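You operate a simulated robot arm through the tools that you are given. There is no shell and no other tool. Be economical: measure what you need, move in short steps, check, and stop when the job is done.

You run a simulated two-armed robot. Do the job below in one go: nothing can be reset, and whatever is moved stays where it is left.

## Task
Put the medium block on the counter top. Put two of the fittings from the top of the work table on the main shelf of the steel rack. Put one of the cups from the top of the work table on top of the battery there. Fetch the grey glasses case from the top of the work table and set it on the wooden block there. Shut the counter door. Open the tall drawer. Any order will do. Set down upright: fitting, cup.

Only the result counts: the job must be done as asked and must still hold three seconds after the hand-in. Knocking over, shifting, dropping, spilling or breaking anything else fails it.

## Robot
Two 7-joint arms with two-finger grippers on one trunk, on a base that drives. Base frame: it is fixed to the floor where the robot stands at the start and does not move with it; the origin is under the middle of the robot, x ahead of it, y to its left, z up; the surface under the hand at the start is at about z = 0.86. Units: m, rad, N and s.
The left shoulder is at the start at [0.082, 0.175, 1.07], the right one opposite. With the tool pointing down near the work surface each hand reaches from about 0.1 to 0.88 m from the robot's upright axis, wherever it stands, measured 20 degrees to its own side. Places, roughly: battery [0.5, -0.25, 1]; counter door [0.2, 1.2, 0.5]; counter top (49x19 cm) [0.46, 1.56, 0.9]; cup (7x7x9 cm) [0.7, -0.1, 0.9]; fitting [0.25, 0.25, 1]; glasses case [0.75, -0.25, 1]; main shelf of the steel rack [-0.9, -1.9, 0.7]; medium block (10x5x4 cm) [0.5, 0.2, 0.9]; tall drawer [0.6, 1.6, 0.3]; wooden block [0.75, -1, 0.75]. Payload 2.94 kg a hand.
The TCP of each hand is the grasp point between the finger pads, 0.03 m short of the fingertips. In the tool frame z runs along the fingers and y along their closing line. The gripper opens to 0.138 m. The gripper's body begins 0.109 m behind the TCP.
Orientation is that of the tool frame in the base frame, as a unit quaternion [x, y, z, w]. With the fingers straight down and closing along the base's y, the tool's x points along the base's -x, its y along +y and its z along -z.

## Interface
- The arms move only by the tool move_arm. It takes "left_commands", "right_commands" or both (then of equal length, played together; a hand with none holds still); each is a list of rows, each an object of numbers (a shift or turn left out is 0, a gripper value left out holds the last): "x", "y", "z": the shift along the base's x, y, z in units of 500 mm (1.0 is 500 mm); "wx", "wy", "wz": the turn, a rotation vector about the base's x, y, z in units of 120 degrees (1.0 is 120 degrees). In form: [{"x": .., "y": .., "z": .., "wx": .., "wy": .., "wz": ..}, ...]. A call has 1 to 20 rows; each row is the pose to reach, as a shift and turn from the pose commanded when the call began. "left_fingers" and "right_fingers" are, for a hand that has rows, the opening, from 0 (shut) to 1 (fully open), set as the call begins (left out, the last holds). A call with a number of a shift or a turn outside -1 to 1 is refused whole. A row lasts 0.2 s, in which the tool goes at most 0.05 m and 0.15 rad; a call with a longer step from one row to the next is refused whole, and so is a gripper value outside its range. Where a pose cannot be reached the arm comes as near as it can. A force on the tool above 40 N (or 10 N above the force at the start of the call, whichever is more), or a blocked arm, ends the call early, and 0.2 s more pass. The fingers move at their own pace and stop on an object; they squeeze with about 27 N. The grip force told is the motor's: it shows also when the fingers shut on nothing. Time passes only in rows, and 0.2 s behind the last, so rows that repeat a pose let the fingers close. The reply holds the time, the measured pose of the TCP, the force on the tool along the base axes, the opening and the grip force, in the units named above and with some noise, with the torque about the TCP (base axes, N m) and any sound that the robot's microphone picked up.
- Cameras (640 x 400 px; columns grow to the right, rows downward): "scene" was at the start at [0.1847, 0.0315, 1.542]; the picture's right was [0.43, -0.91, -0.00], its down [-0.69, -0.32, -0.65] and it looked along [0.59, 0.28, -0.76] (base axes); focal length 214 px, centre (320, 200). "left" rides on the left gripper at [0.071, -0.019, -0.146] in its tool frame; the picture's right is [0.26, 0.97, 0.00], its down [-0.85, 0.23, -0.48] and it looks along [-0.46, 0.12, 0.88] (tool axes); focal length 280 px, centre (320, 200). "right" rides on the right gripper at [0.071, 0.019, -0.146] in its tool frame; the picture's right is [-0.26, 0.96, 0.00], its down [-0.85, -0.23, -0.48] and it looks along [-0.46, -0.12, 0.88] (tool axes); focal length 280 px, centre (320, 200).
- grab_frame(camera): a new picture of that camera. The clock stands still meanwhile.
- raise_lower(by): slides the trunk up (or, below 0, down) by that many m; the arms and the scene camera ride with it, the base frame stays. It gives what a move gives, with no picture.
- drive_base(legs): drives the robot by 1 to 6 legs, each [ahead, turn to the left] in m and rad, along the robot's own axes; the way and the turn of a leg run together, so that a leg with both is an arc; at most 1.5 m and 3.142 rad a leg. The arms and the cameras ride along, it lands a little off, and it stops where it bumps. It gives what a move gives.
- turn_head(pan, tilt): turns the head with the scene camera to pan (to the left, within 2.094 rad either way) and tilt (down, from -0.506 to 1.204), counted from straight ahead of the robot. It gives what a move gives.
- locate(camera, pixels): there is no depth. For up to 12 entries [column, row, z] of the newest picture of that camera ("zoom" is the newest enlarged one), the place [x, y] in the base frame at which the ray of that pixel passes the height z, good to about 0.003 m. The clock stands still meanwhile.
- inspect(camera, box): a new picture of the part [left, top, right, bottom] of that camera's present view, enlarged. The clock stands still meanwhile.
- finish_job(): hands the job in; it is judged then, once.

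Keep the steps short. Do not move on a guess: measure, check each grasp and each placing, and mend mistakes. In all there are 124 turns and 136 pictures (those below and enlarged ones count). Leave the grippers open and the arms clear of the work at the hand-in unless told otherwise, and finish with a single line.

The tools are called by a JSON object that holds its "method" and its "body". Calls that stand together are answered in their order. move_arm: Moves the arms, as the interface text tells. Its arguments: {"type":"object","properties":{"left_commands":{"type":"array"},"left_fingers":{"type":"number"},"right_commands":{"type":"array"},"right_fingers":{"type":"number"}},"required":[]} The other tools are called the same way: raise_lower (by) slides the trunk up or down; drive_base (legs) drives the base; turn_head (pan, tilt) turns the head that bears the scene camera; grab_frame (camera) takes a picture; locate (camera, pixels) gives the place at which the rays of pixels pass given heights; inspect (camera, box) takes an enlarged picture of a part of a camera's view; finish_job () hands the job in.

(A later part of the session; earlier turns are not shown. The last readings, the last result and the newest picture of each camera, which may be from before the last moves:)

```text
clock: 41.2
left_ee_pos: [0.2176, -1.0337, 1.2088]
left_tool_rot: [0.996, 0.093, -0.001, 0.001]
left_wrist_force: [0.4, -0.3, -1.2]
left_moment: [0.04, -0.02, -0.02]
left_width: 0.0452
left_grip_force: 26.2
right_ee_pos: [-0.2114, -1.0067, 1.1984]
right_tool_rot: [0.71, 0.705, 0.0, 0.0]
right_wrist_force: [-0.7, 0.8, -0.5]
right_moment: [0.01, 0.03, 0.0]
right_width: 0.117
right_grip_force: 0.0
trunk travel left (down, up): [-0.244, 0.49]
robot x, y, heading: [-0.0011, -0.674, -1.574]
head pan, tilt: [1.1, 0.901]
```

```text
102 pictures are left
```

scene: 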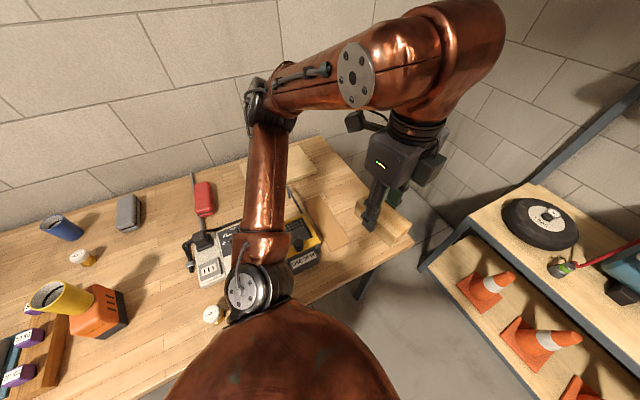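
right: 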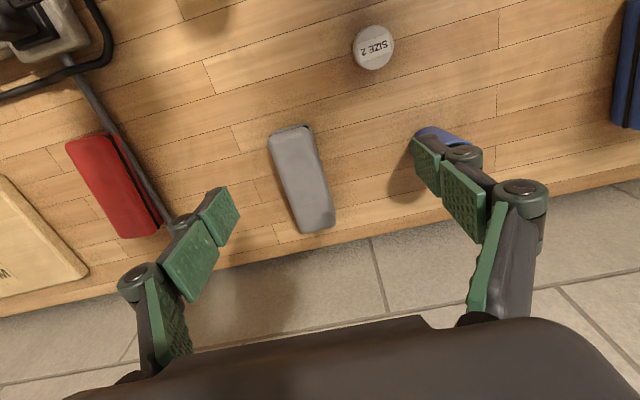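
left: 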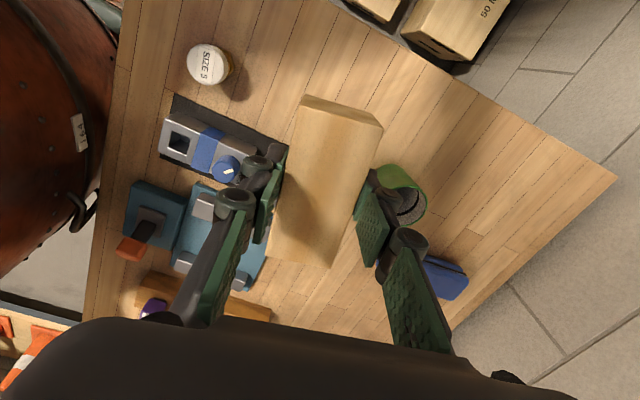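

Driven to (0,-0.674). Turn left to heading ≈0.67 so that the case lies on the right hand's best side.

{"method": "drive_base", "body": {"legs": [[0, 2.24]]}}

{"method": "turn_head", "body": {"pan": -0.7, "tilt": 0.9}}

{"method": "grab_frame", "body": {"camera": "scene"}}

```text
clock: 46.9
left_ee_pos: [0.1406, -0.2748, 1.208]
left_tool_rot: [0.348, 0.938, -0.001, -0.001]
left_wrist_force: [0.9, 0.0, -1.2]
left_moment: [0.03, -0.02, -0.01]
left_width: 0.045
left_grip_force: 27.2
right_ee_pos: [0.3865, -0.6272, 1.1985]
right_tool_rot: [-0.327, 0.945, 0.0, 0.0]
right_wrist_force: [-0.1, -0.9, 0.4]
right_moment: [0.02, -0.02, 0.02]
right_width: 0.1172
right_grip_force: 0.1
trunk travel left (down, up): [-0.244, 0.49]
robot x, y, heading: [-0.004, -0.6754, 0.667]
head pan, tilt: [1.1, 0.901]
```

```text
clock: 48.7
left_ee_pos: [0.1387, -0.2749, 1.2097]
left_tool_rot: [0.348, 0.937, 0.0, 0.0]
left_wrist_force: [0.1, 0.2, 0.0]
left_moment: [0.04, 0.0, 0.01]
left_width: 0.045
left_grip_force: 27.4
right_ee_pos: [0.3872, -0.6275, 1.1986]
right_tool_rot: [-0.327, 0.945, 0.001, 0.0]
right_wrist_force: [0.6, 0.2, 0.2]
right_moment: [-0.02, 0.0, -0.01]
right_width: 0.1172
right_grip_force: 0.0
trunk travel left (down, up): [-0.244, 0.49]
robot x, y, heading: [-0.0028, -0.6743, 0.669]
head pan, tilt: [-0.7, 0.901]
```

```text
101 pictures are left
```

scene: 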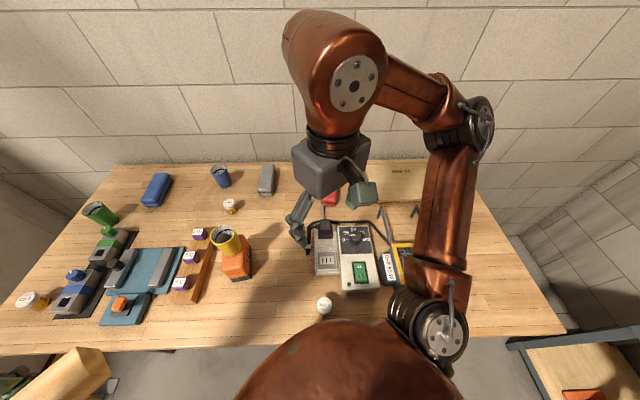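

Clear view. Move the right hand over the case, turning it to close along y.

{"method": "move_arm", "body": {"right_commands": [{"x": 0.07, "y": 0.045, "z": 0, "wz": -0.035}, {"x": 0.14, "y": 0.09, "z": 0, "wz": -0.07}, {"x": 0.21, "y": 0.135, "z": 0, "wz": -0.105}, {"x": 0.28, "y": 0.18, "z": -0.02, "wz": -0.14}, {"x": 0.35, "y": 0.225, "z": -0.05, "wz": -0.175}, {"x": 0.42, "y": 0.27, "z": -0.08, "wz": -0.21}, {"x": 0.49, "y": 0.315, "z": -0.11, "wz": -0.245}, {"x": 0.56, "y": 0.36, "z": -0.14, "wz": -0.28}, {"x": 0.63, "y": 0.4, "z": -0.17, "wz": -0.31}, {"x": 0.7, "y": 0.447, "z": -0.2, "wz": -0.318}, {"x": 0.74, "y": 0.447, "z": -0.24, "wz": -0.318}]}}

{"method": "grab_frame", "body": {"camera": "right"}}

{"method": "grab_frame", "body": {"camera": "scene"}}

```text
clock: 51.1
left_ee_pos: [0.141, -0.2747, 1.2096]
left_tool_rot: [0.348, 0.938, -0.001, 0.0]
left_wrist_force: [0.5, -0.3, -1.5]
left_moment: [0.01, 0.05, 0.01]
left_width: 0.0449
left_grip_force: 27.2
right_ee_pos: [0.7593, -0.4039, 1.0762]
right_tool_rot: [0.001, 1.0, 0.0, -0.001]
right_wrist_force: [0.7, -0.2, -0.7]
right_moment: [0.05, 0.03, 0.0]
right_width: 0.1174
right_grip_force: 0.1
trunk travel left (down, up): [-0.244, 0.49]
robot x, y, heading: [-0.0039, -0.6718, 0.664]
head pan, tilt: [-0.7, 0.901]
```

```text
100 pictures are left
```

right: 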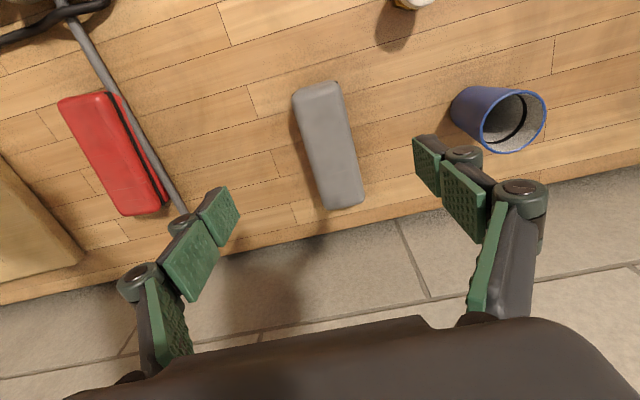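

```text
99 pictures are left
```

scene: 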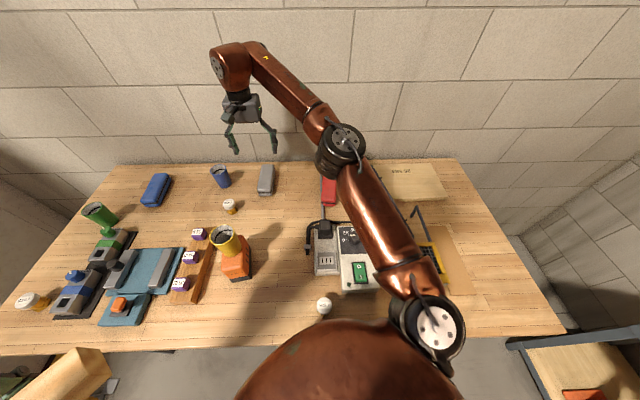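

Measure the case (right: (294,90),(338,82),(363,202),(326,210)) at two heights and the wooden board in the scene view.

{"method": "locate", "body": {"camera": "right", "pixels": [[294, 92, 0.89], [338, 82, 0.89], [363, 200, 0.89], [326, 209, 0.89], [294, 92, 0.92], [363, 200, 0.92]]}}

{"method": "inspect", "body": {"camera": "scene", "box": [190, 140, 350, 240]}}

{"method": "inspect", "body": {"camera": "scene", "box": [310, 140, 470, 240]}}

{"method": "locate", "body": {"camera": "scene", "pixels": [[376, 163, 0.885], [435, 163, 0.885], [447, 192, 0.885], [376, 196, 0.885], [258, 168, 0.89], [275, 166, 0.89], [273, 194, 0.89], [258, 194, 0.89], [258, 168, 0.92], [273, 194, 0.92]]}}

```text
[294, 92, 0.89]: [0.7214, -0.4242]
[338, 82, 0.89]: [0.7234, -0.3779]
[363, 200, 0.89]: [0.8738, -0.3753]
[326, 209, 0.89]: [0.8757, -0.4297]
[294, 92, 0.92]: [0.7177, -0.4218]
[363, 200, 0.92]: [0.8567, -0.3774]
```

```text
4.00 times, centred on (270, 190) of scene
```

zoom: 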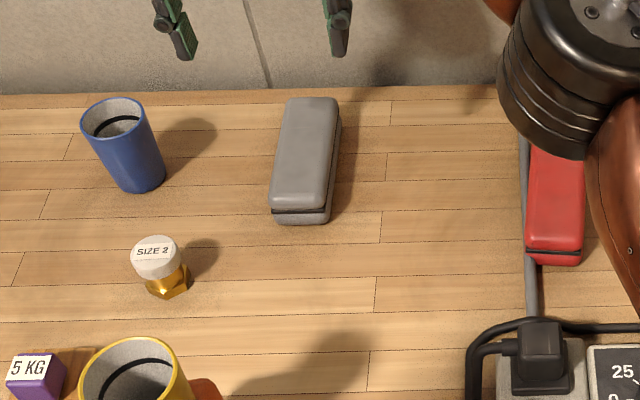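

```text
4.00 times, centred on (390, 190) of scene
```

zoom: 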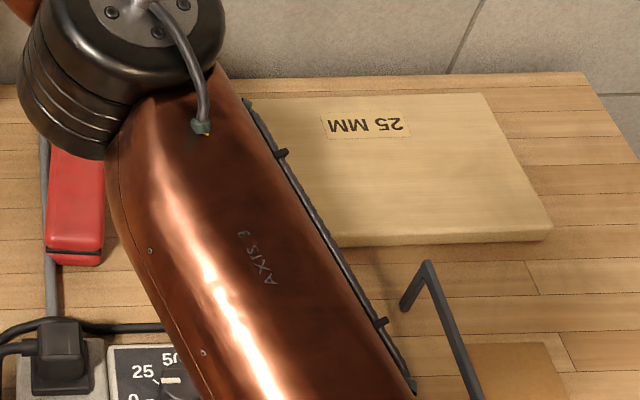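

```text
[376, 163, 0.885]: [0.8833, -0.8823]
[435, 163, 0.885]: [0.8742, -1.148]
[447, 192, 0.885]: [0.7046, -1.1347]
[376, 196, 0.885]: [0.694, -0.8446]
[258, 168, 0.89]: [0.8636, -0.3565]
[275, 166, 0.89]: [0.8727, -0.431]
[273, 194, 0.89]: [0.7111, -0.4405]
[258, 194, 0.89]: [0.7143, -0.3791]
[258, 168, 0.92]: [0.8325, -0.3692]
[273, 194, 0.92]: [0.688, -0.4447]
```

Case centre ≈ (0.797,-0.402). Lower on it to TCP z≈0.897.

{"method": "move_arm", "body": {"right_commands": [{"x": 0.03, "y": 0.004, "z": -0.09}, {"x": 0.064, "y": 0.004, "z": -0.18}, {"x": 0.064, "y": 0.004, "z": -0.26}, {"x": 0.064, "y": 0.004, "z": -0.33}, {"x": 0.064, "y": 0.004, "z": -0.358}, {"x": 0.064, "y": 0.004, "z": -0.358}]}}

{"method": "grab_frame", "body": {"camera": "right"}}

```text
clock: 52.5
left_ee_pos: [0.1395, -0.2741, 1.2078]
left_tool_rot: [0.348, 0.938, 0.001, 0.0]
left_wrist_force: [0.0, 0.2, -2.3]
left_moment: [0.01, 0.03, 0.01]
left_width: 0.0451
left_grip_force: 26.4
right_ee_pos: [0.7894, -0.4012, 0.8995]
right_tool_rot: [-0.001, 1.0, 0.0, 0.0]
right_wrist_force: [-0.1, 0.9, -0.1]
right_moment: [0.0, 0.0, 0.0]
right_width: 0.1172
right_grip_force: 0.0
trunk travel left (down, up): [-0.244, 0.49]
robot x, y, heading: [-0.0066, -0.6721, 0.667]
head pan, tilt: [-0.7, 0.901]
```

```text
96 pictures are left
```

right: 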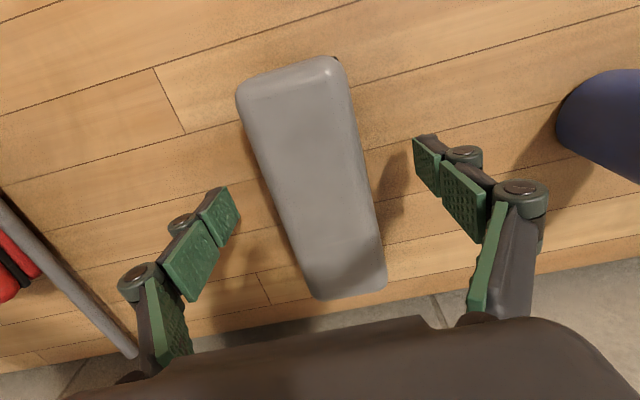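

The case lies between the fingers. Close, then lift.

{"method": "move_arm", "body": {"right_commands": [{"z": 0}, {"z": 0}, {"z": 0}, {"z": 0}, {"z": 0}, {"z": 0}], "right_fingers": 0}}

{"method": "move_arm", "body": {"right_commands": [{"z": 0.04}, {"z": 0.12}, {"x": -0.02, "z": 0.2}, {"x": -0.05, "z": 0.28}, {"x": -0.1, "z": 0.36}, {"x": -0.16, "z": 0.42}, {"x": -0.22, "z": 0.46}]}}

{"method": "grab_frame", "body": {"camera": "right"}}

```text
clock: 53.9
left_ee_pos: [0.1399, -0.2743, 1.2082]
left_tool_rot: [0.348, 0.937, 0.0, 0.0]
left_wrist_force: [-0.4, -0.5, -0.1]
left_moment: [-0.02, -0.01, 0.02]
left_width: 0.045
left_grip_force: 26.9
right_ee_pos: [0.7895, -0.401, 0.8997]
right_tool_rot: [-0.001, 1.0, 0.0, 0.0]
right_wrist_force: [0.4, 0.1, -0.3]
right_moment: [-0.02, -0.01, 0.03]
right_width: 0.0574
right_grip_force: 26.7
trunk travel left (down, up): [-0.244, 0.49]
robot x, y, heading: [-0.0079, -0.6702, 0.669]
head pan, tilt: [-0.7, 0.901]
```

```text
clock: 55.5
left_ee_pos: [0.1387, -0.2751, 1.2074]
left_tool_rot: [0.348, 0.937, -0.001, 0.001]
left_wrist_force: [-0.1, 1.2, -0.7]
left_moment: [0.0, -0.02, -0.01]
left_width: 0.045
left_grip_force: 27.2
right_ee_pos: [0.6792, -0.4012, 1.1309]
right_tool_rot: [0.0, 1.0, 0.0, 0.001]
right_wrist_force: [-0.4, -0.3, -1.3]
right_moment: [-0.01, -0.04, 0.02]
right_width: 0.0573
right_grip_force: 27.0
trunk travel left (down, up): [-0.244, 0.49]
robot x, y, heading: [-0.0046, -0.671, 0.665]
head pan, tilt: [-0.7, 0.901]
```

```text
95 pictures are left
```

right: 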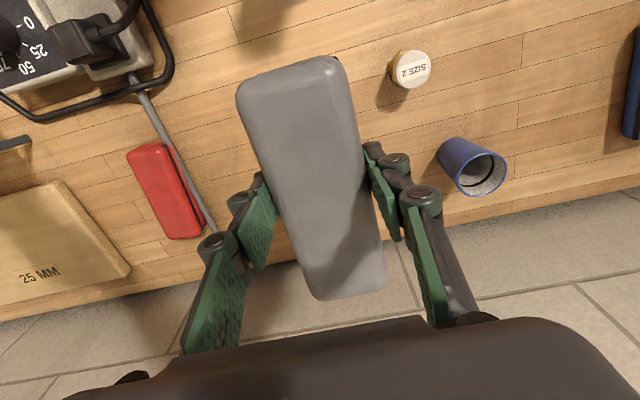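

Held. Turn the base right by 0.667 (to heading 0), carrying the case at z 1.13 towards the wooden board.

{"method": "drive_base", "body": {"legs": [[0, -0.667]]}}

{"method": "turn_head", "body": {"pan": -0.2, "tilt": 0.9}}

{"method": "grab_frame", "body": {"camera": "scene"}}

{"method": "grab_frame", "body": {"camera": "right"}}

```text
clock: 57.7
left_ee_pos: [0.3573, -0.4522, 1.2092]
left_tool_rot: [0.639, 0.769, 0.001, 0.0]
left_wrist_force: [-0.4, -0.2, -0.1]
left_moment: [0.02, 0.02, 0.0]
left_width: 0.0451
left_grip_force: 27.0
right_ee_pos: [0.6998, -0.8891, 1.1285]
right_tool_rot: [0.331, 0.944, 0.0, -0.001]
right_wrist_force: [0.5, -1.5, -1.0]
right_moment: [0.04, 0.02, 0.0]
right_width: 0.0571
right_grip_force: 26.6
trunk travel left (down, up): [-0.244, 0.49]
robot x, y, heading: [-0.0047, -0.6711, -0.008]
head pan, tilt: [-0.7, 0.901]
```

```text
clock: 58.7
left_ee_pos: [0.3585, -0.4519, 1.209]
left_tool_rot: [0.639, 0.769, -0.001, -0.001]
left_wrist_force: [-0.8, 0.4, -0.2]
left_moment: [0.03, 0.01, 0.0]
left_width: 0.0451
left_grip_force: 26.7
right_ee_pos: [0.6985, -0.8893, 1.1285]
right_tool_rot: [0.331, 0.944, 0.0, 0.0]
right_wrist_force: [0.2, -0.3, -1.2]
right_moment: [0.0, -0.02, 0.0]
right_width: 0.0574
right_grip_force: 26.8
trunk travel left (down, up): [-0.244, 0.49]
robot x, y, heading: [-0.0059, -0.6721, -0.003]
head pan, tilt: [-0.201, 0.901]
```

```text
94 pictures are left
```

scene: 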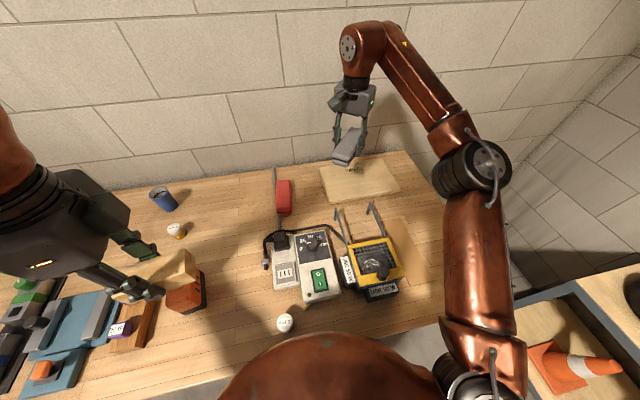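

```text
93 pictures are left
```

right: 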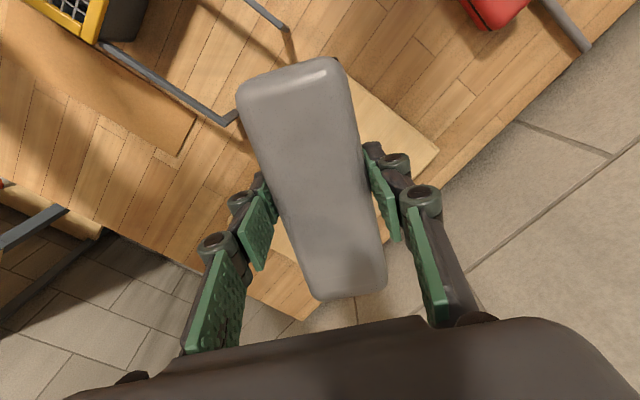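

Board corners in the scene: (320,167),(381,157),(401,187),(329,201). Measure at z=0.885.

{"method": "locate", "body": {"camera": "scene", "pixels": [[320, 167, 0.885], [381, 157, 0.885], [401, 187, 0.885], [329, 201, 0.885], [340, 206, 0.9], [369, 203, 0.9], [358, 243, 0.95]]}}

{"method": "inspect", "body": {"camera": "scene", "box": [260, 130, 440, 310]}}

```text
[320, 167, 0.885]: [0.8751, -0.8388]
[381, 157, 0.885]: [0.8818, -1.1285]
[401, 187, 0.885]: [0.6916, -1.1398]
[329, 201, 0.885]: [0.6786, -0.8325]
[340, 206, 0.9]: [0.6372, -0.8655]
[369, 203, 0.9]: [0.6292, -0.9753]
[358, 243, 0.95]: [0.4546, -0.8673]
```

```text
2.22 times, centred on (350, 220) of scene
```

zoom: 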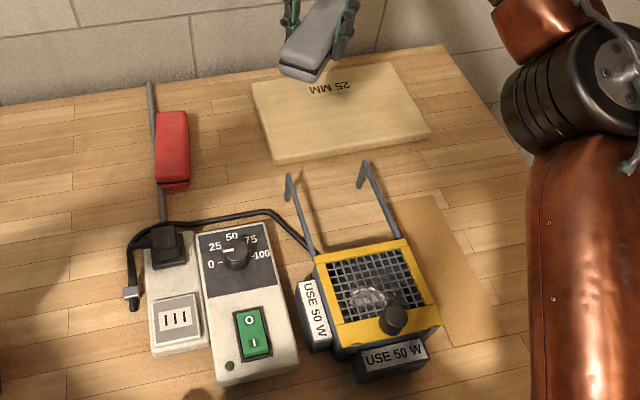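

Board centre ≈ (0.78,-0.985). Carry the case to TCP (0.77,-0.957), lower to just above (z 0.945).

{"method": "move_arm", "body": {"right_commands": [{"x": 0.05, "y": -0.045, "z": -0.02}, {"x": 0.1, "y": -0.09, "z": -0.06}, {"x": 0.143, "y": -0.135, "z": -0.12}, {"x": 0.143, "y": -0.135, "z": -0.2}, {"x": 0.143, "y": -0.135, "z": -0.28}, {"x": 0.143, "y": -0.135, "z": -0.34}, {"x": 0.143, "y": -0.135, "z": -0.37}, {"x": 0.143, "y": -0.135, "z": -0.37}]}}

{"method": "grab_frame", "body": {"camera": "right"}}

{"method": "inspect", "body": {"camera": "scene", "box": [260, 130, 440, 240]}}

```text
clock: 60.5
left_ee_pos: [0.3581, -0.4522, 1.2098]
left_tool_rot: [0.638, 0.77, 0.0, 0.0]
left_wrist_force: [-0.3, 1.5, -0.7]
left_moment: [0.0, -0.03, -0.03]
left_width: 0.0453
left_grip_force: 27.3
right_ee_pos: [0.7717, -0.9559, 0.9432]
right_tool_rot: [0.331, 0.944, -0.001, 0.0]
right_wrist_force: [0.7, 0.4, -0.5]
right_moment: [0.01, 0.03, -0.03]
right_width: 0.0573
right_grip_force: 26.7
trunk travel left (down, up): [-0.244, 0.49]
robot x, y, heading: [-0.0078, -0.6743, -0.006]
head pan, tilt: [-0.201, 0.901]
```

```text
91 pictures are left
```

right: 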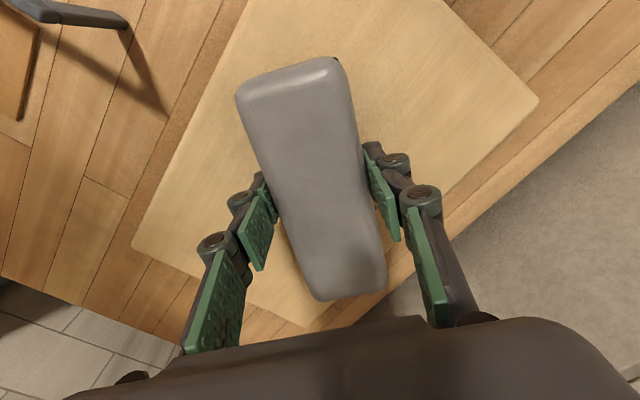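

```text
3.56 times, centred on (350, 185) of scene
```

zoom: 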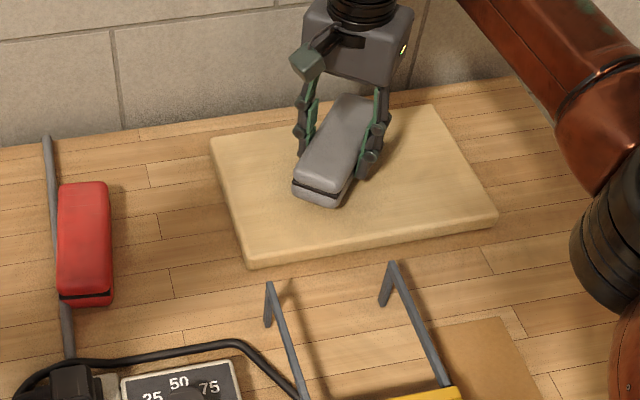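

The case hovers over the board. Lower gently to contact.

{"method": "move_arm", "body": {"right_commands": [{"z": -0.012}, {"z": -0.02}, {"z": -0.026}, {"z": -0.032}, {"z": -0.036}, {"z": -0.04}, {"z": -0.04}]}}

```text
clock: 62.1
left_ee_pos: [0.3573, -0.4522, 1.2098]
left_tool_rot: [0.639, 0.77, 0.0, 0.0]
left_wrist_force: [-0.1, -0.2, -0.8]
left_moment: [-0.03, 0.02, 0.01]
left_width: 0.0452
left_grip_force: 26.9
right_ee_pos: [0.7713, -0.9556, 0.924]
right_tool_rot: [0.332, 0.943, -0.001, 0.0]
right_wrist_force: [-0.5, -0.9, 1.4]
right_moment: [-0.14, -0.05, 0.0]
right_width: 0.0572
right_grip_force: 26.6
trunk travel left (down, up): [-0.244, 0.49]
robot x, y, heading: [-0.0026, -0.6733, -0.009]
head pan, tilt: [-0.201, 0.901]
```

{"method": "move_arm", "body": {"right_commands": [{"z": -0.003}, {"z": -0.005}, {"z": -0.005}]}}

{"method": "move_arm", "body": {"right_commands": [{"z": 0}, {"z": 0}, {"z": 0}, {"z": 0}, {"z": 0}], "right_fingers": 0.8}}

{"method": "move_arm", "body": {"right_commands": [{"z": 0.08}, {"z": 0.16}, {"z": 0.24}, {"x": -0.06, "z": 0.32}, {"x": -0.12, "y": 0.04, "z": 0.4}, {"x": -0.2, "y": 0.08, "z": 0.46}, {"x": -0.28, "y": 0.12, "z": 0.48}]}}

{"method": "grab_frame", "body": {"camera": "scene"}}

{"method": "grab_frame", "body": {"camera": "right"}}

```text
clock: 62.9
left_ee_pos: [0.3564, -0.4523, 1.2099]
left_tool_rot: [0.639, 0.769, 0.0, 0.0]
left_wrist_force: [0.6, -0.2, 0.0]
left_moment: [0.0, 0.0, -0.01]
left_width: 0.0451
left_grip_force: 26.9
right_ee_pos: [0.7718, -0.9562, 0.9253]
right_tool_rot: [0.332, 0.943, 0.0, 0.003]
right_wrist_force: [3.7, -3.8, 17.4]
right_moment: [0.03, 0.29, -0.02]
right_width: 0.0572
right_grip_force: 26.5
trunk travel left (down, up): [-0.244, 0.49]
robot x, y, heading: [-0.0056, -0.6698, -0.007]
head pan, tilt: [-0.201, 0.901]
```

```text
clock: 64.1
left_ee_pos: [0.3582, -0.4517, 1.2091]
left_tool_rot: [0.639, 0.769, 0.0, 0.001]
left_wrist_force: [-0.7, -0.2, -1.2]
left_moment: [0.04, 0.01, -0.02]
left_width: 0.0451
left_grip_force: 26.7
right_ee_pos: [0.7713, -0.957, 0.9212]
right_tool_rot: [0.332, 0.943, 0.001, 0.0]
right_wrist_force: [-0.5, -0.2, 0.2]
right_moment: [0.01, 0.0, 0.01]
right_width: 0.1104
right_grip_force: 0.1
trunk travel left (down, up): [-0.244, 0.49]
robot x, y, heading: [-0.0039, -0.6726, -0.011]
head pan, tilt: [-0.201, 0.901]
```

```text
refused: row 5 steps farther than a row can; nothing moved
```

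```text
89 pictures are left
```

scene: 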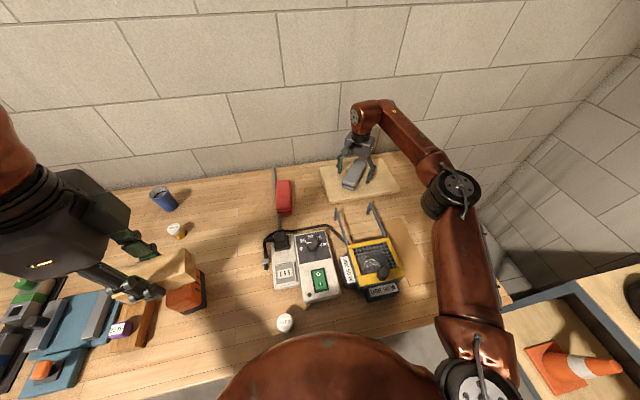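

```text
88 pictures are left
```

right: 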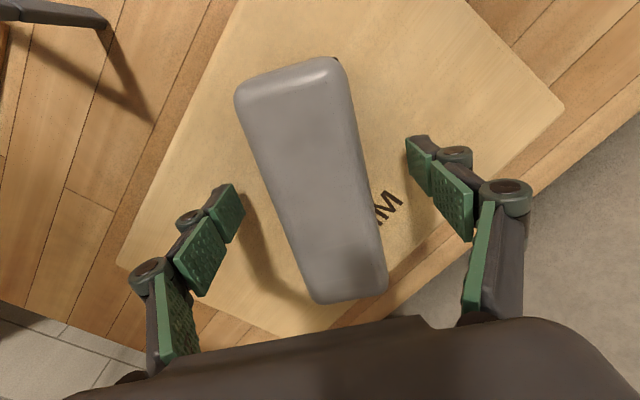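

The case rests on the board. Raise and retract the right hand in smaller steps, then check.

{"method": "move_arm", "body": {"right_commands": [{"z": 0.09}, {"z": 0.18}, {"z": 0.27}, {"x": -0.03, "z": 0.35}, {"x": -0.1, "y": 0.02, "z": 0.4}, {"x": -0.18, "y": 0.04, "z": 0.44}, {"x": -0.26, "y": 0.06, "z": 0.48}, {"x": -0.34, "y": 0.08, "z": 0.52}, {"x": -0.42, "y": 0.1, "z": 0.56}, {"x": -0.5, "y": 0.12, "z": 0.58}, {"x": -0.58, "y": 0.14, "z": 0.58}, {"x": -0.66, "y": 0.16, "z": 0.58}, {"x": -0.72, "y": 0.18, "z": 0.58}, {"x": -0.78, "y": 0.2, "z": 0.58}]}}

{"method": "grab_frame", "body": {"camera": "scene"}}

```text
clock: 67.1
left_ee_pos: [0.3575, -0.4505, 1.2092]
left_tool_rot: [0.639, 0.769, 0.0, 0.0]
left_wrist_force: [0.2, 0.2, -1.3]
left_moment: [0.01, 0.0, -0.01]
left_width: 0.045
left_grip_force: 26.9
right_ee_pos: [0.3807, -0.8567, 1.2135]
right_tool_rot: [0.331, 0.944, 0.001, 0.001]
right_wrist_force: [0.7, 0.6, 0.2]
right_moment: [0.0, 0.0, 0.03]
right_width: 0.1104
right_grip_force: 0.1
trunk travel left (down, up): [-0.244, 0.49]
robot x, y, heading: [-0.0055, -0.6717, -0.009]
head pan, tilt: [-0.201, 0.901]
```

```text
87 pictures are left
```

scene: 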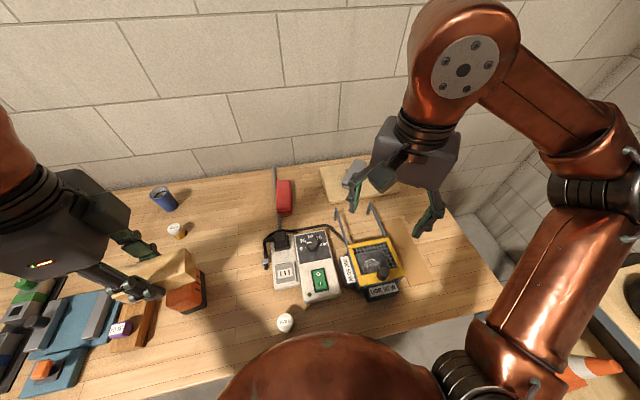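

Case is on the board. Now drive to the doorway: turn left 2.0, ahead ~1.05, face +y and look into the room.

{"method": "drive_base", "body": {"legs": [[0, 2.0], [1.0, 0], [0, -0.42]]}}

{"method": "turn_head", "body": {"pan": -0.3, "tilt": 0.7}}

{"method": "grab_frame", "body": {"camera": "scene"}}

{"method": "turn_head", "body": {"pan": -0.7, "tilt": 0.3}}

{"method": "grab_frame", "body": {"camera": "scene"}}

```text
clock: 78.3
left_ee_pos: [-0.6394, 0.5963, 1.2091]
left_tool_rot: [-0.1, 0.995, 0.0, 0.0]
left_wrist_force: [0.2, -0.4, -0.2]
left_moment: [-0.02, 0.01, -0.03]
left_width: 0.045
left_grip_force: 27.4
right_ee_pos: [-0.2379, 0.6233, 1.2122]
right_tool_rot: [-0.439, 0.899, 0.0, 0.0]
right_wrist_force: [-0.8, -0.3, -1.0]
right_moment: [0.01, -0.01, 0.05]
right_width: 0.1103
right_grip_force: 0.2
trunk travel left (down, up): [-0.244, 0.49]
robot x, y, heading: [-0.4151, 0.2404, 1.582]
head pan, tilt: [-0.201, 0.901]
```

```text
clock: 79.0
left_ee_pos: [-0.6418, 0.5951, 1.2085]
left_tool_rot: [-0.101, 0.995, 0.0, 0.0]
left_wrist_force: [-0.6, 0.1, -1.4]
left_moment: [-0.02, -0.06, -0.03]
left_width: 0.0449
left_grip_force: 27.1
right_ee_pos: [-0.2376, 0.6252, 1.2136]
right_tool_rot: [-0.439, 0.898, -0.001, 0.0]
right_wrist_force: [-0.3, 0.2, -0.5]
right_moment: [0.0, 0.02, -0.01]
right_width: 0.1106
right_grip_force: 0.1
trunk travel left (down, up): [-0.244, 0.49]
robot x, y, heading: [-0.4146, 0.2341, 1.574]
head pan, tilt: [-0.3, 0.7]
```

```text
86 pictures are left
```

scene: 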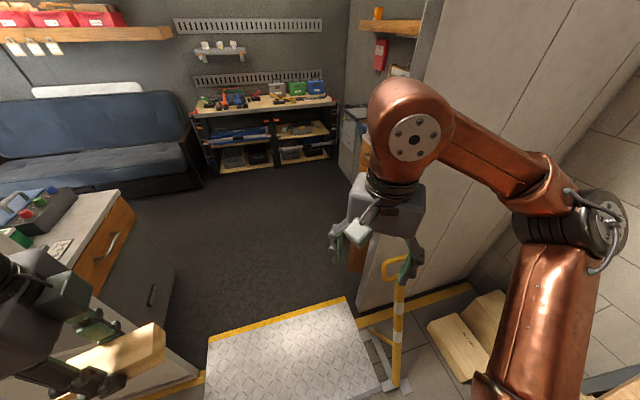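

```text
clock: 79.9
left_ee_pos: [-0.6406, 0.5959, 1.2089]
left_tool_rot: [-0.1, 0.995, 0.0, 0.0]
left_wrist_force: [-0.7, 0.0, -1.1]
left_moment: [0.01, -0.03, -0.02]
left_width: 0.0451
left_grip_force: 27.3
right_ee_pos: [-0.2384, 0.6243, 1.2127]
right_tool_rot: [-0.44, 0.898, 0.0, 0.0]
right_wrist_force: [0.2, 0.4, -0.3]
right_moment: [-0.01, -0.02, 0.02]
right_width: 0.1104
right_grip_force: 0.2
trunk travel left (down, up): [-0.244, 0.49]
robot x, y, heading: [-0.4137, 0.2383, 1.573]
head pan, tilt: [-0.7, 0.3]
```

```text
85 pictures are left
```

scene: 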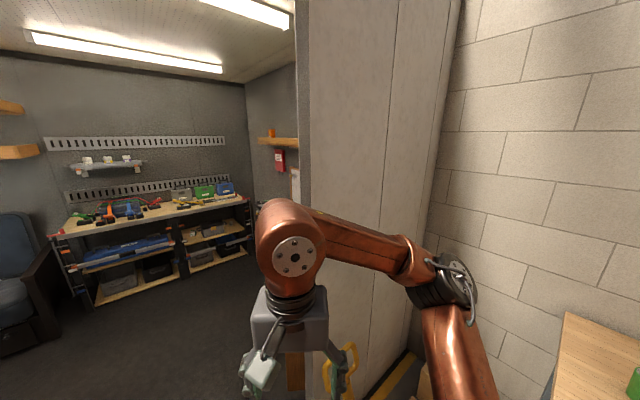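

Doorway spans x≈-1.0…0.06 at y≈0.9; a plate lies on the sill. Drive straight 0.55 in and look right for the counter.

{"method": "drive_base", "body": {"legs": [[0.55, 0]]}}

{"method": "turn_head", "body": {"pan": -1.0, "tilt": 0.75}}

{"method": "grab_frame", "body": {"camera": "scene"}}

```text
clock: 82.3
left_ee_pos: [-0.6467, 1.072, 1.1176]
left_tool_rot: [-0.065, 0.994, -0.083, -0.029]
left_wrist_force: [1.3, -2.3, -0.2]
left_moment: [0.36, 0.09, -0.05]
left_width: 0.0449
left_grip_force: 27.0
right_ee_pos: [-0.2417, 1.1075, 1.1129]
right_tool_rot: [-0.44, 0.895, -0.064, 0.043]
right_wrist_force: [2.0, -1.9, 0.4]
right_moment: [0.28, 0.25, -0.04]
right_width: 0.1104
right_grip_force: 0.3
trunk travel left (down, up): [-0.244, 0.49]
robot x, y, heading: [-0.4155, 0.6505, 1.565]
head pan, tilt: [-0.7, 0.3]
stopped in leg 1: the robot was blocked; the commanded pose is now the measured one
```

```text
clock: 83.2
left_ee_pos: [-0.6393, 1.2153, 1.1662]
left_tool_rot: [-0.114, 0.991, -0.052, 0.048]
left_wrist_force: [1.6, -0.5, 2.1]
left_moment: [0.25, 0.2, -0.01]
left_width: 0.0453
left_grip_force: 26.9
right_ee_pos: [-0.2458, 1.2656, 1.1716]
right_tool_rot: [-0.421, 0.903, -0.022, -0.077]
right_wrist_force: [0.3, -2.3, 0.6]
right_moment: [0.31, 0.04, -0.06]
right_width: 0.1104
right_grip_force: 0.1
trunk travel left (down, up): [-0.244, 0.49]
robot x, y, heading: [-0.4228, 0.6905, 1.582]
head pan, tilt: [-1.0, 0.75]
```

```text
84 pictures are left
```

scene: 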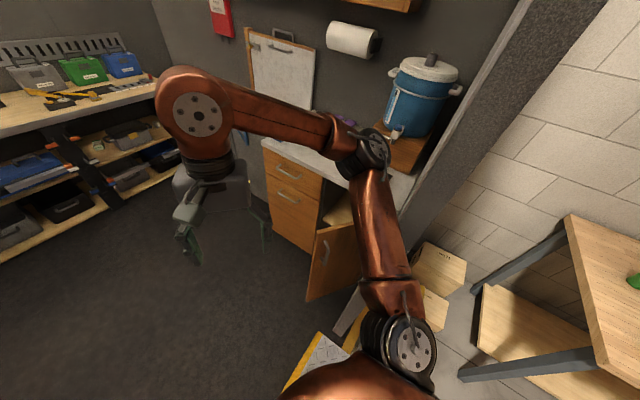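

The counter with the open door and drawers is visible on the right. The robot got stopped at the plate and it rocked; I read the state again.

{"method": "move_arm", "body": {"left_commands": [{"z": 0}, {"z": 0}, {"z": 0}, {"z": 0}, {"z": 0}]}}

{"method": "grab_frame", "body": {"camera": "scene"}}

```text
clock: 83.6
left_ee_pos: [-0.6456, 1.1078, 1.1985]
left_tool_rot: [-0.14, 0.986, 0.026, 0.088]
left_wrist_force: [4.4, 1.2, -3.1]
left_moment: [-0.08, 0.47, 0.0]
left_width: 0.0451
left_grip_force: 27.0
right_ee_pos: [-0.2542, 1.1575, 1.2312]
right_tool_rot: [-0.431, 0.895, 0.061, -0.099]
right_wrist_force: [-0.7, -2.4, -2.7]
right_moment: [0.29, -0.14, -0.05]
right_width: 0.1108
right_grip_force: 0.1
trunk travel left (down, up): [-0.244, 0.49]
robot x, y, heading: [-0.4223, 0.6581, 1.627]
head pan, tilt: [-1.0, 0.75]
stopped in row 1 (left hand): the arm was blocked; the commanded pose is now the measured one
```

```text
83 pictures are left
```

scene: 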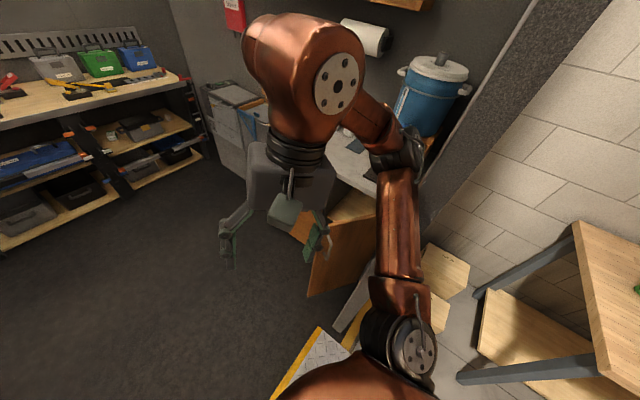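

The base is rocking over the plate edge. Let time pass to settle.

{"method": "turn_head", "body": {"pan": -1.05, "tilt": 0.75}}

{"method": "turn_head", "body": {"pan": -1.0, "tilt": 0.75}}

{"method": "grab_frame", "body": {"camera": "scene"}}

```text
clock: 84.2
left_ee_pos: [-0.6445, 1.1279, 1.1965]
left_tool_rot: [-0.133, 0.987, 0.023, 0.09]
left_wrist_force: [0.0, -0.2, -1.4]
left_moment: [0.02, -0.04, 0.0]
left_width: 0.0453
left_grip_force: 27.2
right_ee_pos: [-0.2475, 1.1721, 1.2317]
right_tool_rot: [-0.416, 0.902, 0.058, -0.098]
right_wrist_force: [0.0, 0.0, 0.0]
right_moment: [0.02, 0.01, 0.01]
right_width: 0.1104
right_grip_force: 0.0
trunk travel left (down, up): [-0.244, 0.49]
robot x, y, heading: [-0.4255, 0.6748, 1.598]
head pan, tilt: [-1.051, 0.75]
```

```text
clock: 84.8
left_ee_pos: [-0.6449, 1.1261, 1.1975]
left_tool_rot: [-0.134, 0.987, 0.023, 0.09]
left_wrist_force: [-0.2, 0.9, -0.4]
left_moment: [-0.07, 0.0, -0.04]
left_width: 0.0452
left_grip_force: 26.8
right_ee_pos: [-0.2474, 1.1715, 1.2322]
right_tool_rot: [-0.418, 0.901, 0.06, -0.099]
right_wrist_force: [-0.1, -0.4, -1.4]
right_moment: [0.0, -0.03, 0.02]
right_width: 0.1104
right_grip_force: 0.1
trunk travel left (down, up): [-0.244, 0.49]
robot x, y, heading: [-0.4221, 0.6717, 1.597]
head pan, tilt: [-1.0, 0.75]
```

```text
82 pictures are left
```

scene: 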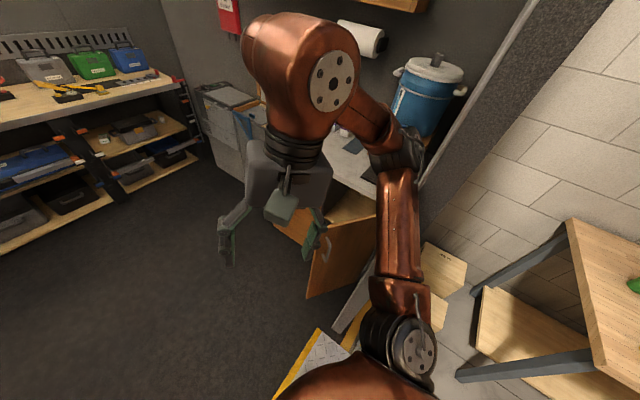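

Settled now. Look down in front of the base to see what blocked it, and check levelness.

{"method": "locate", "body": {"camera": "scene", "pixels": [[567, 218, 0.86], [310, 300, 0.0], [319, 328, 0.0]]}}

{"method": "turn_head", "body": {"pan": 0.0, "tilt": 1.2}}

{"method": "grab_frame", "body": {"camera": "scene"}}

{"method": "grab_frame", "body": {"camera": "right"}}

```text
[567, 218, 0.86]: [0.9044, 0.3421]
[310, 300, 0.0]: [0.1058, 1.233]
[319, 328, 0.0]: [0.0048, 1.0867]
```

```text
clock: 86.1
left_ee_pos: [-0.6447, 1.1256, 1.1981]
left_tool_rot: [-0.131, 0.987, 0.023, 0.091]
left_wrist_force: [0.1, -0.5, -0.9]
left_moment: [0.04, 0.03, 0.01]
left_width: 0.0449
left_grip_force: 27.0
right_ee_pos: [-0.249, 1.1699, 1.2326]
right_tool_rot: [-0.416, 0.902, 0.059, -0.098]
right_wrist_force: [-0.2, 0.5, 0.4]
right_moment: [0.06, -0.01, -0.01]
right_width: 0.1103
right_grip_force: 0.0
trunk travel left (down, up): [-0.244, 0.49]
robot x, y, heading: [-0.426, 0.6671, 1.612]
head pan, tilt: [0.0, 1.201]
```

```text
81 pictures are left
```

scene: 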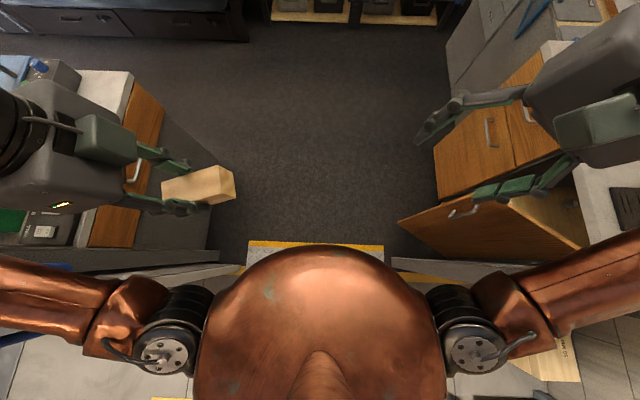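

```text
80 pictures are left
```

right: 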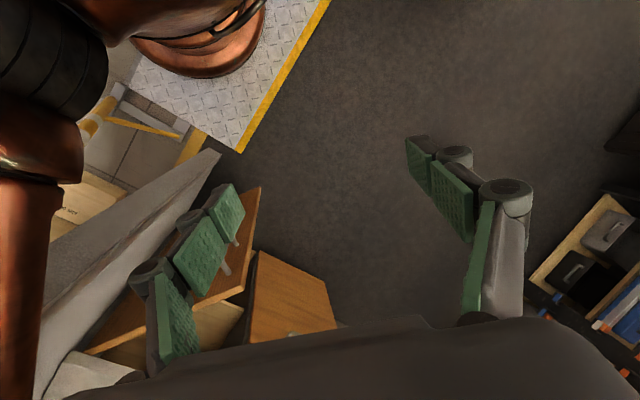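

{"method": "locate", "body": {"camera": "scene", "pixels": [[248, 243, 0], [383, 247, 0], [215, 262, 0], [395, 272, 0], [400, 222, 0.5], [435, 195, 0.3], [590, 250, 0.5], [218, 250, 0.3]]}}

{"method": "locate", "body": {"camera": "right", "pixels": [[238, 150, 0], [330, 0, 0], [130, 85, 0], [215, 150, 0], [190, 60, 0.2], [125, 85, 0.3], [255, 190, 0.7], [258, 252, 0.8]]}}

{"method": "grab_frame", "body": {"camera": "left"}}

```text
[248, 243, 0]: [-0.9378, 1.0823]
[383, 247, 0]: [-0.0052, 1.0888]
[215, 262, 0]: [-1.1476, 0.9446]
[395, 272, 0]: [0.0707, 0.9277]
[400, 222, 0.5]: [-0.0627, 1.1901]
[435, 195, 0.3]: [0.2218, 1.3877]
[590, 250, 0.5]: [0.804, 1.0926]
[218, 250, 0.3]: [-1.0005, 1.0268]
```

```text
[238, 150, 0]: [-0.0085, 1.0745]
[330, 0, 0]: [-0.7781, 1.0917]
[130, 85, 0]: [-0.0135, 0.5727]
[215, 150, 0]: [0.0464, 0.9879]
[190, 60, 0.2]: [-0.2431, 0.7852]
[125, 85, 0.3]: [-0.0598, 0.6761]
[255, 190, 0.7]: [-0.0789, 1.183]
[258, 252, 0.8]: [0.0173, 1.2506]
```

```text
79 pictures are left
```

left: 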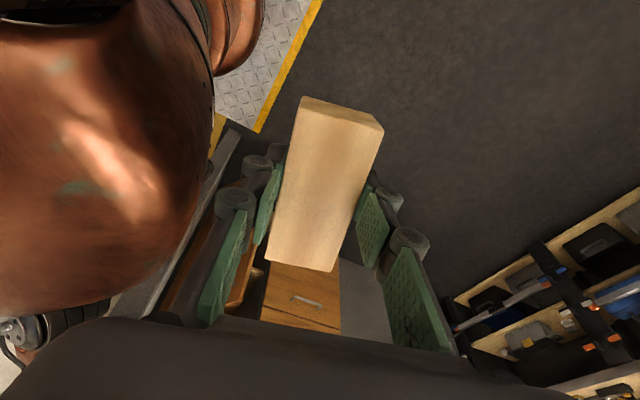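

The robot is on the plate (y 0.57–1.08) and the jambs are clear. Drive another 0.3 ahead.

{"method": "drive_base", "body": {"legs": [[0.3, 0]]}}

{"method": "grab_frame", "body": {"camera": "scene"}}

```text
clock: 86.8
left_ee_pos: [-0.6699, 1.0578, 1.1965]
left_tool_rot: [-0.158, 0.966, 0.183, 0.089]
left_wrist_force: [-0.4, 0.6, -0.5]
left_moment: [-0.03, -0.09, -0.02]
left_width: 0.0453
left_grip_force: 27.2
right_ee_pos: [-0.1993, 1.0431, 1.2259]
right_tool_rot: [-0.431, 0.884, 0.181, -0.02]
right_wrist_force: [-0.8, -0.3, 0.6]
right_moment: [0.07, -0.02, -0.05]
right_width: 0.1143
right_grip_force: 0.5
trunk travel left (down, up): [-0.244, 0.49]
robot x, y, heading: [-0.4395, 0.7159, 1.662]
head pan, tilt: [0.0, 1.201]
stopped in leg 1: the robot was blocked; the commanded pose is now the measured one
```

```text
78 pictures are left
```

scene: 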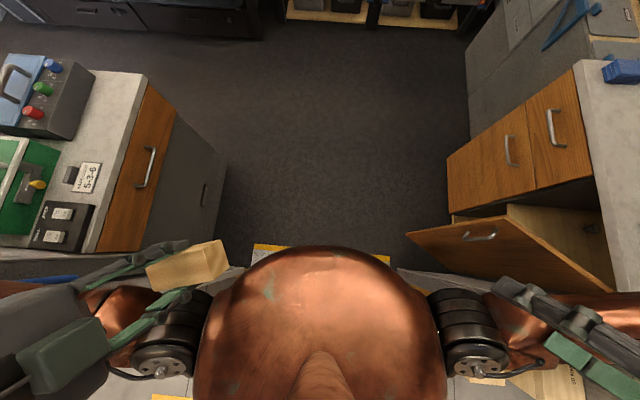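

The elbows likely catch the door jambs (span about ±0.5 m). Back off, check.

{"method": "drive_base", "body": {"legs": [[-0.4, 0]]}}

{"method": "turn_head", "body": {"pan": -0.9, "tilt": 0.9}}

{"method": "grab_frame", "body": {"camera": "scene"}}

{"method": "turn_head", "body": {"pan": 0.9, "tilt": 0.9}}

{"method": "grab_frame", "body": {"camera": "scene"}}

```text
clock: 87.5
left_ee_pos: [-0.6685, 1.0297, 1.2689]
left_tool_rot: [-0.171, 0.933, 0.303, 0.091]
left_wrist_force: [5.9, 3.7, -3.2]
left_moment: [-0.28, 0.57, 0.43]
left_width: 0.0451
left_grip_force: 27.2
right_ee_pos: [-0.1894, 0.951, 1.2161]
right_tool_rot: [-0.505, 0.837, 0.205, 0.041]
right_wrist_force: [6.8, -14.9, 5.0]
right_moment: [1.62, 0.84, 0.26]
right_width: 0.1116
right_grip_force: 0.1
trunk travel left (down, up): [-0.244, 0.49]
robot x, y, heading: [-0.4477, 0.7568, 1.65]
head pan, tilt: [0.0, 1.201]
stopped in leg 1: the robot was blocked; the commanded pose is now the measured one
```

```text
clock: 88.8
left_ee_pos: [-0.6764, 1.0437, 1.266]
left_tool_rot: [-0.172, 0.933, 0.3, 0.097]
left_wrist_force: [-2.1, 0.6, -0.9]
left_moment: [-0.13, -0.2, -0.16]
left_width: 0.0452
left_grip_force: 26.5
right_ee_pos: [-0.1874, 0.9829, 1.1863]
right_tool_rot: [-0.463, 0.878, 0.116, 0.029]
right_wrist_force: [6.3, -7.8, -5.5]
right_moment: [1.11, 0.91, -0.09]
right_width: 0.115
right_grip_force: 2.6
trunk travel left (down, up): [-0.244, 0.49]
robot x, y, heading: [-0.448, 0.7637, 1.648]
head pan, tilt: [-0.901, 0.901]
```

```text
77 pictures are left
```

scene: 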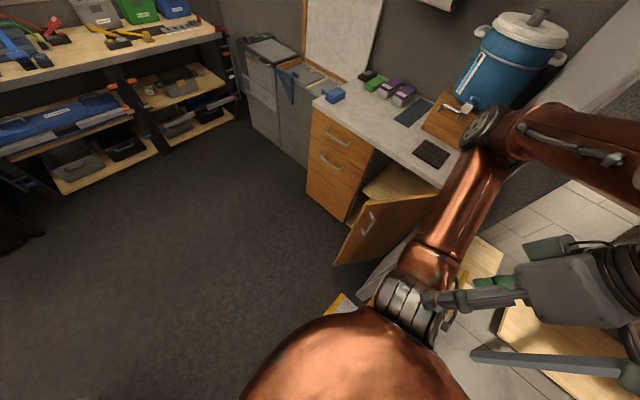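

```text
clock: 90.5
left_ee_pos: [-0.6796, 1.0373, 1.2657]
left_tool_rot: [-0.172, 0.933, 0.299, 0.1]
left_wrist_force: [1.1, 1.3, -3.2]
left_moment: [0.04, 0.09, 0.04]
left_width: 0.0453
left_grip_force: 27.3
right_ee_pos: [-0.1933, 0.9561, 1.2011]
right_tool_rot: [-0.507, 0.847, 0.156, 0.039]
right_wrist_force: [10.0, -25.0, -13.2]
right_moment: [3.02, 1.17, 0.52]
right_width: 0.1104
right_grip_force: 0.3
trunk travel left (down, up): [-0.244, 0.49]
robot x, y, heading: [-0.4516, 0.7613, 1.641]
head pan, tilt: [0.901, 0.901]
```

```text
76 pictures are left
```

scene: 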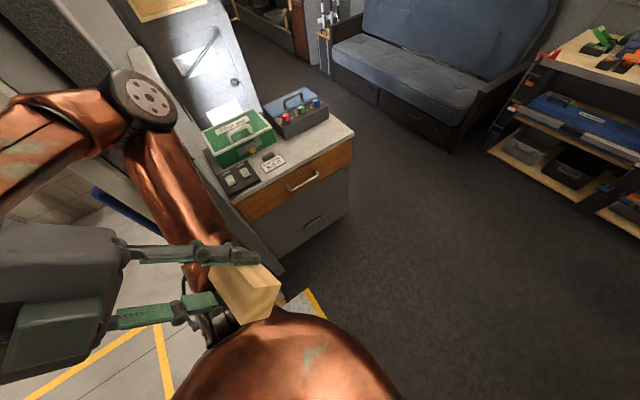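

The elbows are already inside past the jambs and hooked behind them; so I must go forward rather than back. First stretch both hands forward (+y) and level the tools, which narrows the elbows.

{"method": "move_arm", "body": {"right_commands": [{"y": 0.06, "wx": -0.02, "wy": -0.006}, {"y": 0.12, "wx": -0.04, "wy": -0.012}, {"y": 0.2, "wx": -0.06, "wy": -0.018}, {"y": 0.28, "wx": -0.08, "wy": -0.024}, {"y": 0.36, "wx": -0.1, "wy": -0.03}, {"y": 0.44, "wx": -0.12, "wy": -0.036}, {"y": 0.52, "wx": -0.1475, "wy": -0.0447}, {"y": 0.6, "wx": -0.1475, "wy": -0.0447}, {"y": 0.68, "wx": -0.1475, "wy": -0.0447}, {"y": 0.76, "wx": -0.1475, "wy": -0.0447}, {"y": 0.84, "wx": -0.1475, "wy": -0.0447}], "left_commands": [{"y": 0.06, "wx": -0.03, "wy": 0.004}, {"y": 0.12, "wx": -0.06, "wy": 0.008}, {"y": 0.18, "wx": -0.09, "wy": 0.012}, {"y": 0.24, "wx": -0.12, "wy": 0.016}, {"y": 0.3, "wx": -0.15, "wy": 0.02}, {"y": 0.36, "wx": -0.18, "wy": 0.024}, {"y": 0.42, "wx": -0.21, "wy": 0.03}, {"y": 0.48, "wx": -0.24, "wy": 0.034}, {"y": 0.54, "wx": -0.27, "wy": 0.038}, {"y": 0.6, "wx": -0.3035, "wy": 0.043}, {"y": 0.66, "wx": -0.3035, "wy": 0.043}]}}

{"method": "turn_head", "body": {"pan": -0.9, "tilt": 0.9}}

{"method": "grab_frame", "body": {"camera": "scene"}}

```text
clock: 90.9
left_ee_pos: [-0.6548, 1.0001, 1.2989]
left_tool_rot: [-0.161, 0.933, 0.307, 0.094]
left_wrist_force: [1.6, -4.5, -0.9]
left_moment: [0.36, 0.2, 0.17]
left_width: 0.0453
left_grip_force: 26.5
right_ee_pos: [-0.1909, 0.9183, 1.1892]
right_tool_rot: [-0.515, 0.848, 0.117, 0.046]
right_wrist_force: [1.5, -0.6, -0.9]
right_moment: [0.09, 0.11, 0.07]
right_width: 0.1108
right_grip_force: 0.0
right hand out of reach, approached as far as the arm can: row 1
trunk travel left (down, up): [-0.244, 0.49]
robot x, y, heading: [-0.4536, 0.7655, 1.647]
head pan, tilt: [0.901, 0.901]
stopped in row 1 (left hand): the arm was blocked; the commanded pose is now the measured one
```

```text
clock: 92.7
left_ee_pos: [-0.6571, 1.0057, 1.2988]
left_tool_rot: [-0.178, 0.933, 0.295, 0.102]
left_wrist_force: [0.4, -0.2, -0.4]
left_moment: [-0.05, 0.02, 0.01]
left_width: 0.0451
left_grip_force: 26.8
right_ee_pos: [-0.1935, 0.9255, 1.191]
right_tool_rot: [-0.505, 0.856, 0.1, 0.046]
right_wrist_force: [0.8, -0.8, -0.7]
right_moment: [-0.01, 0.0, 0.0]
right_width: 0.1104
right_grip_force: 0.0
trunk travel left (down, up): [-0.244, 0.49]
robot x, y, heading: [-0.4505, 0.7674, 1.643]
head pan, tilt: [-0.901, 0.901]
```

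```text
75 pictures are left
```

scene: 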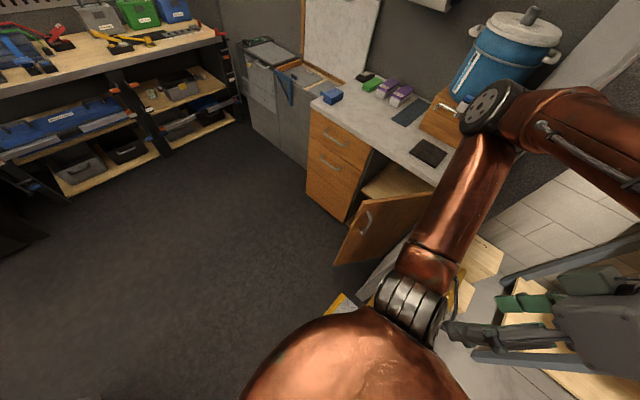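

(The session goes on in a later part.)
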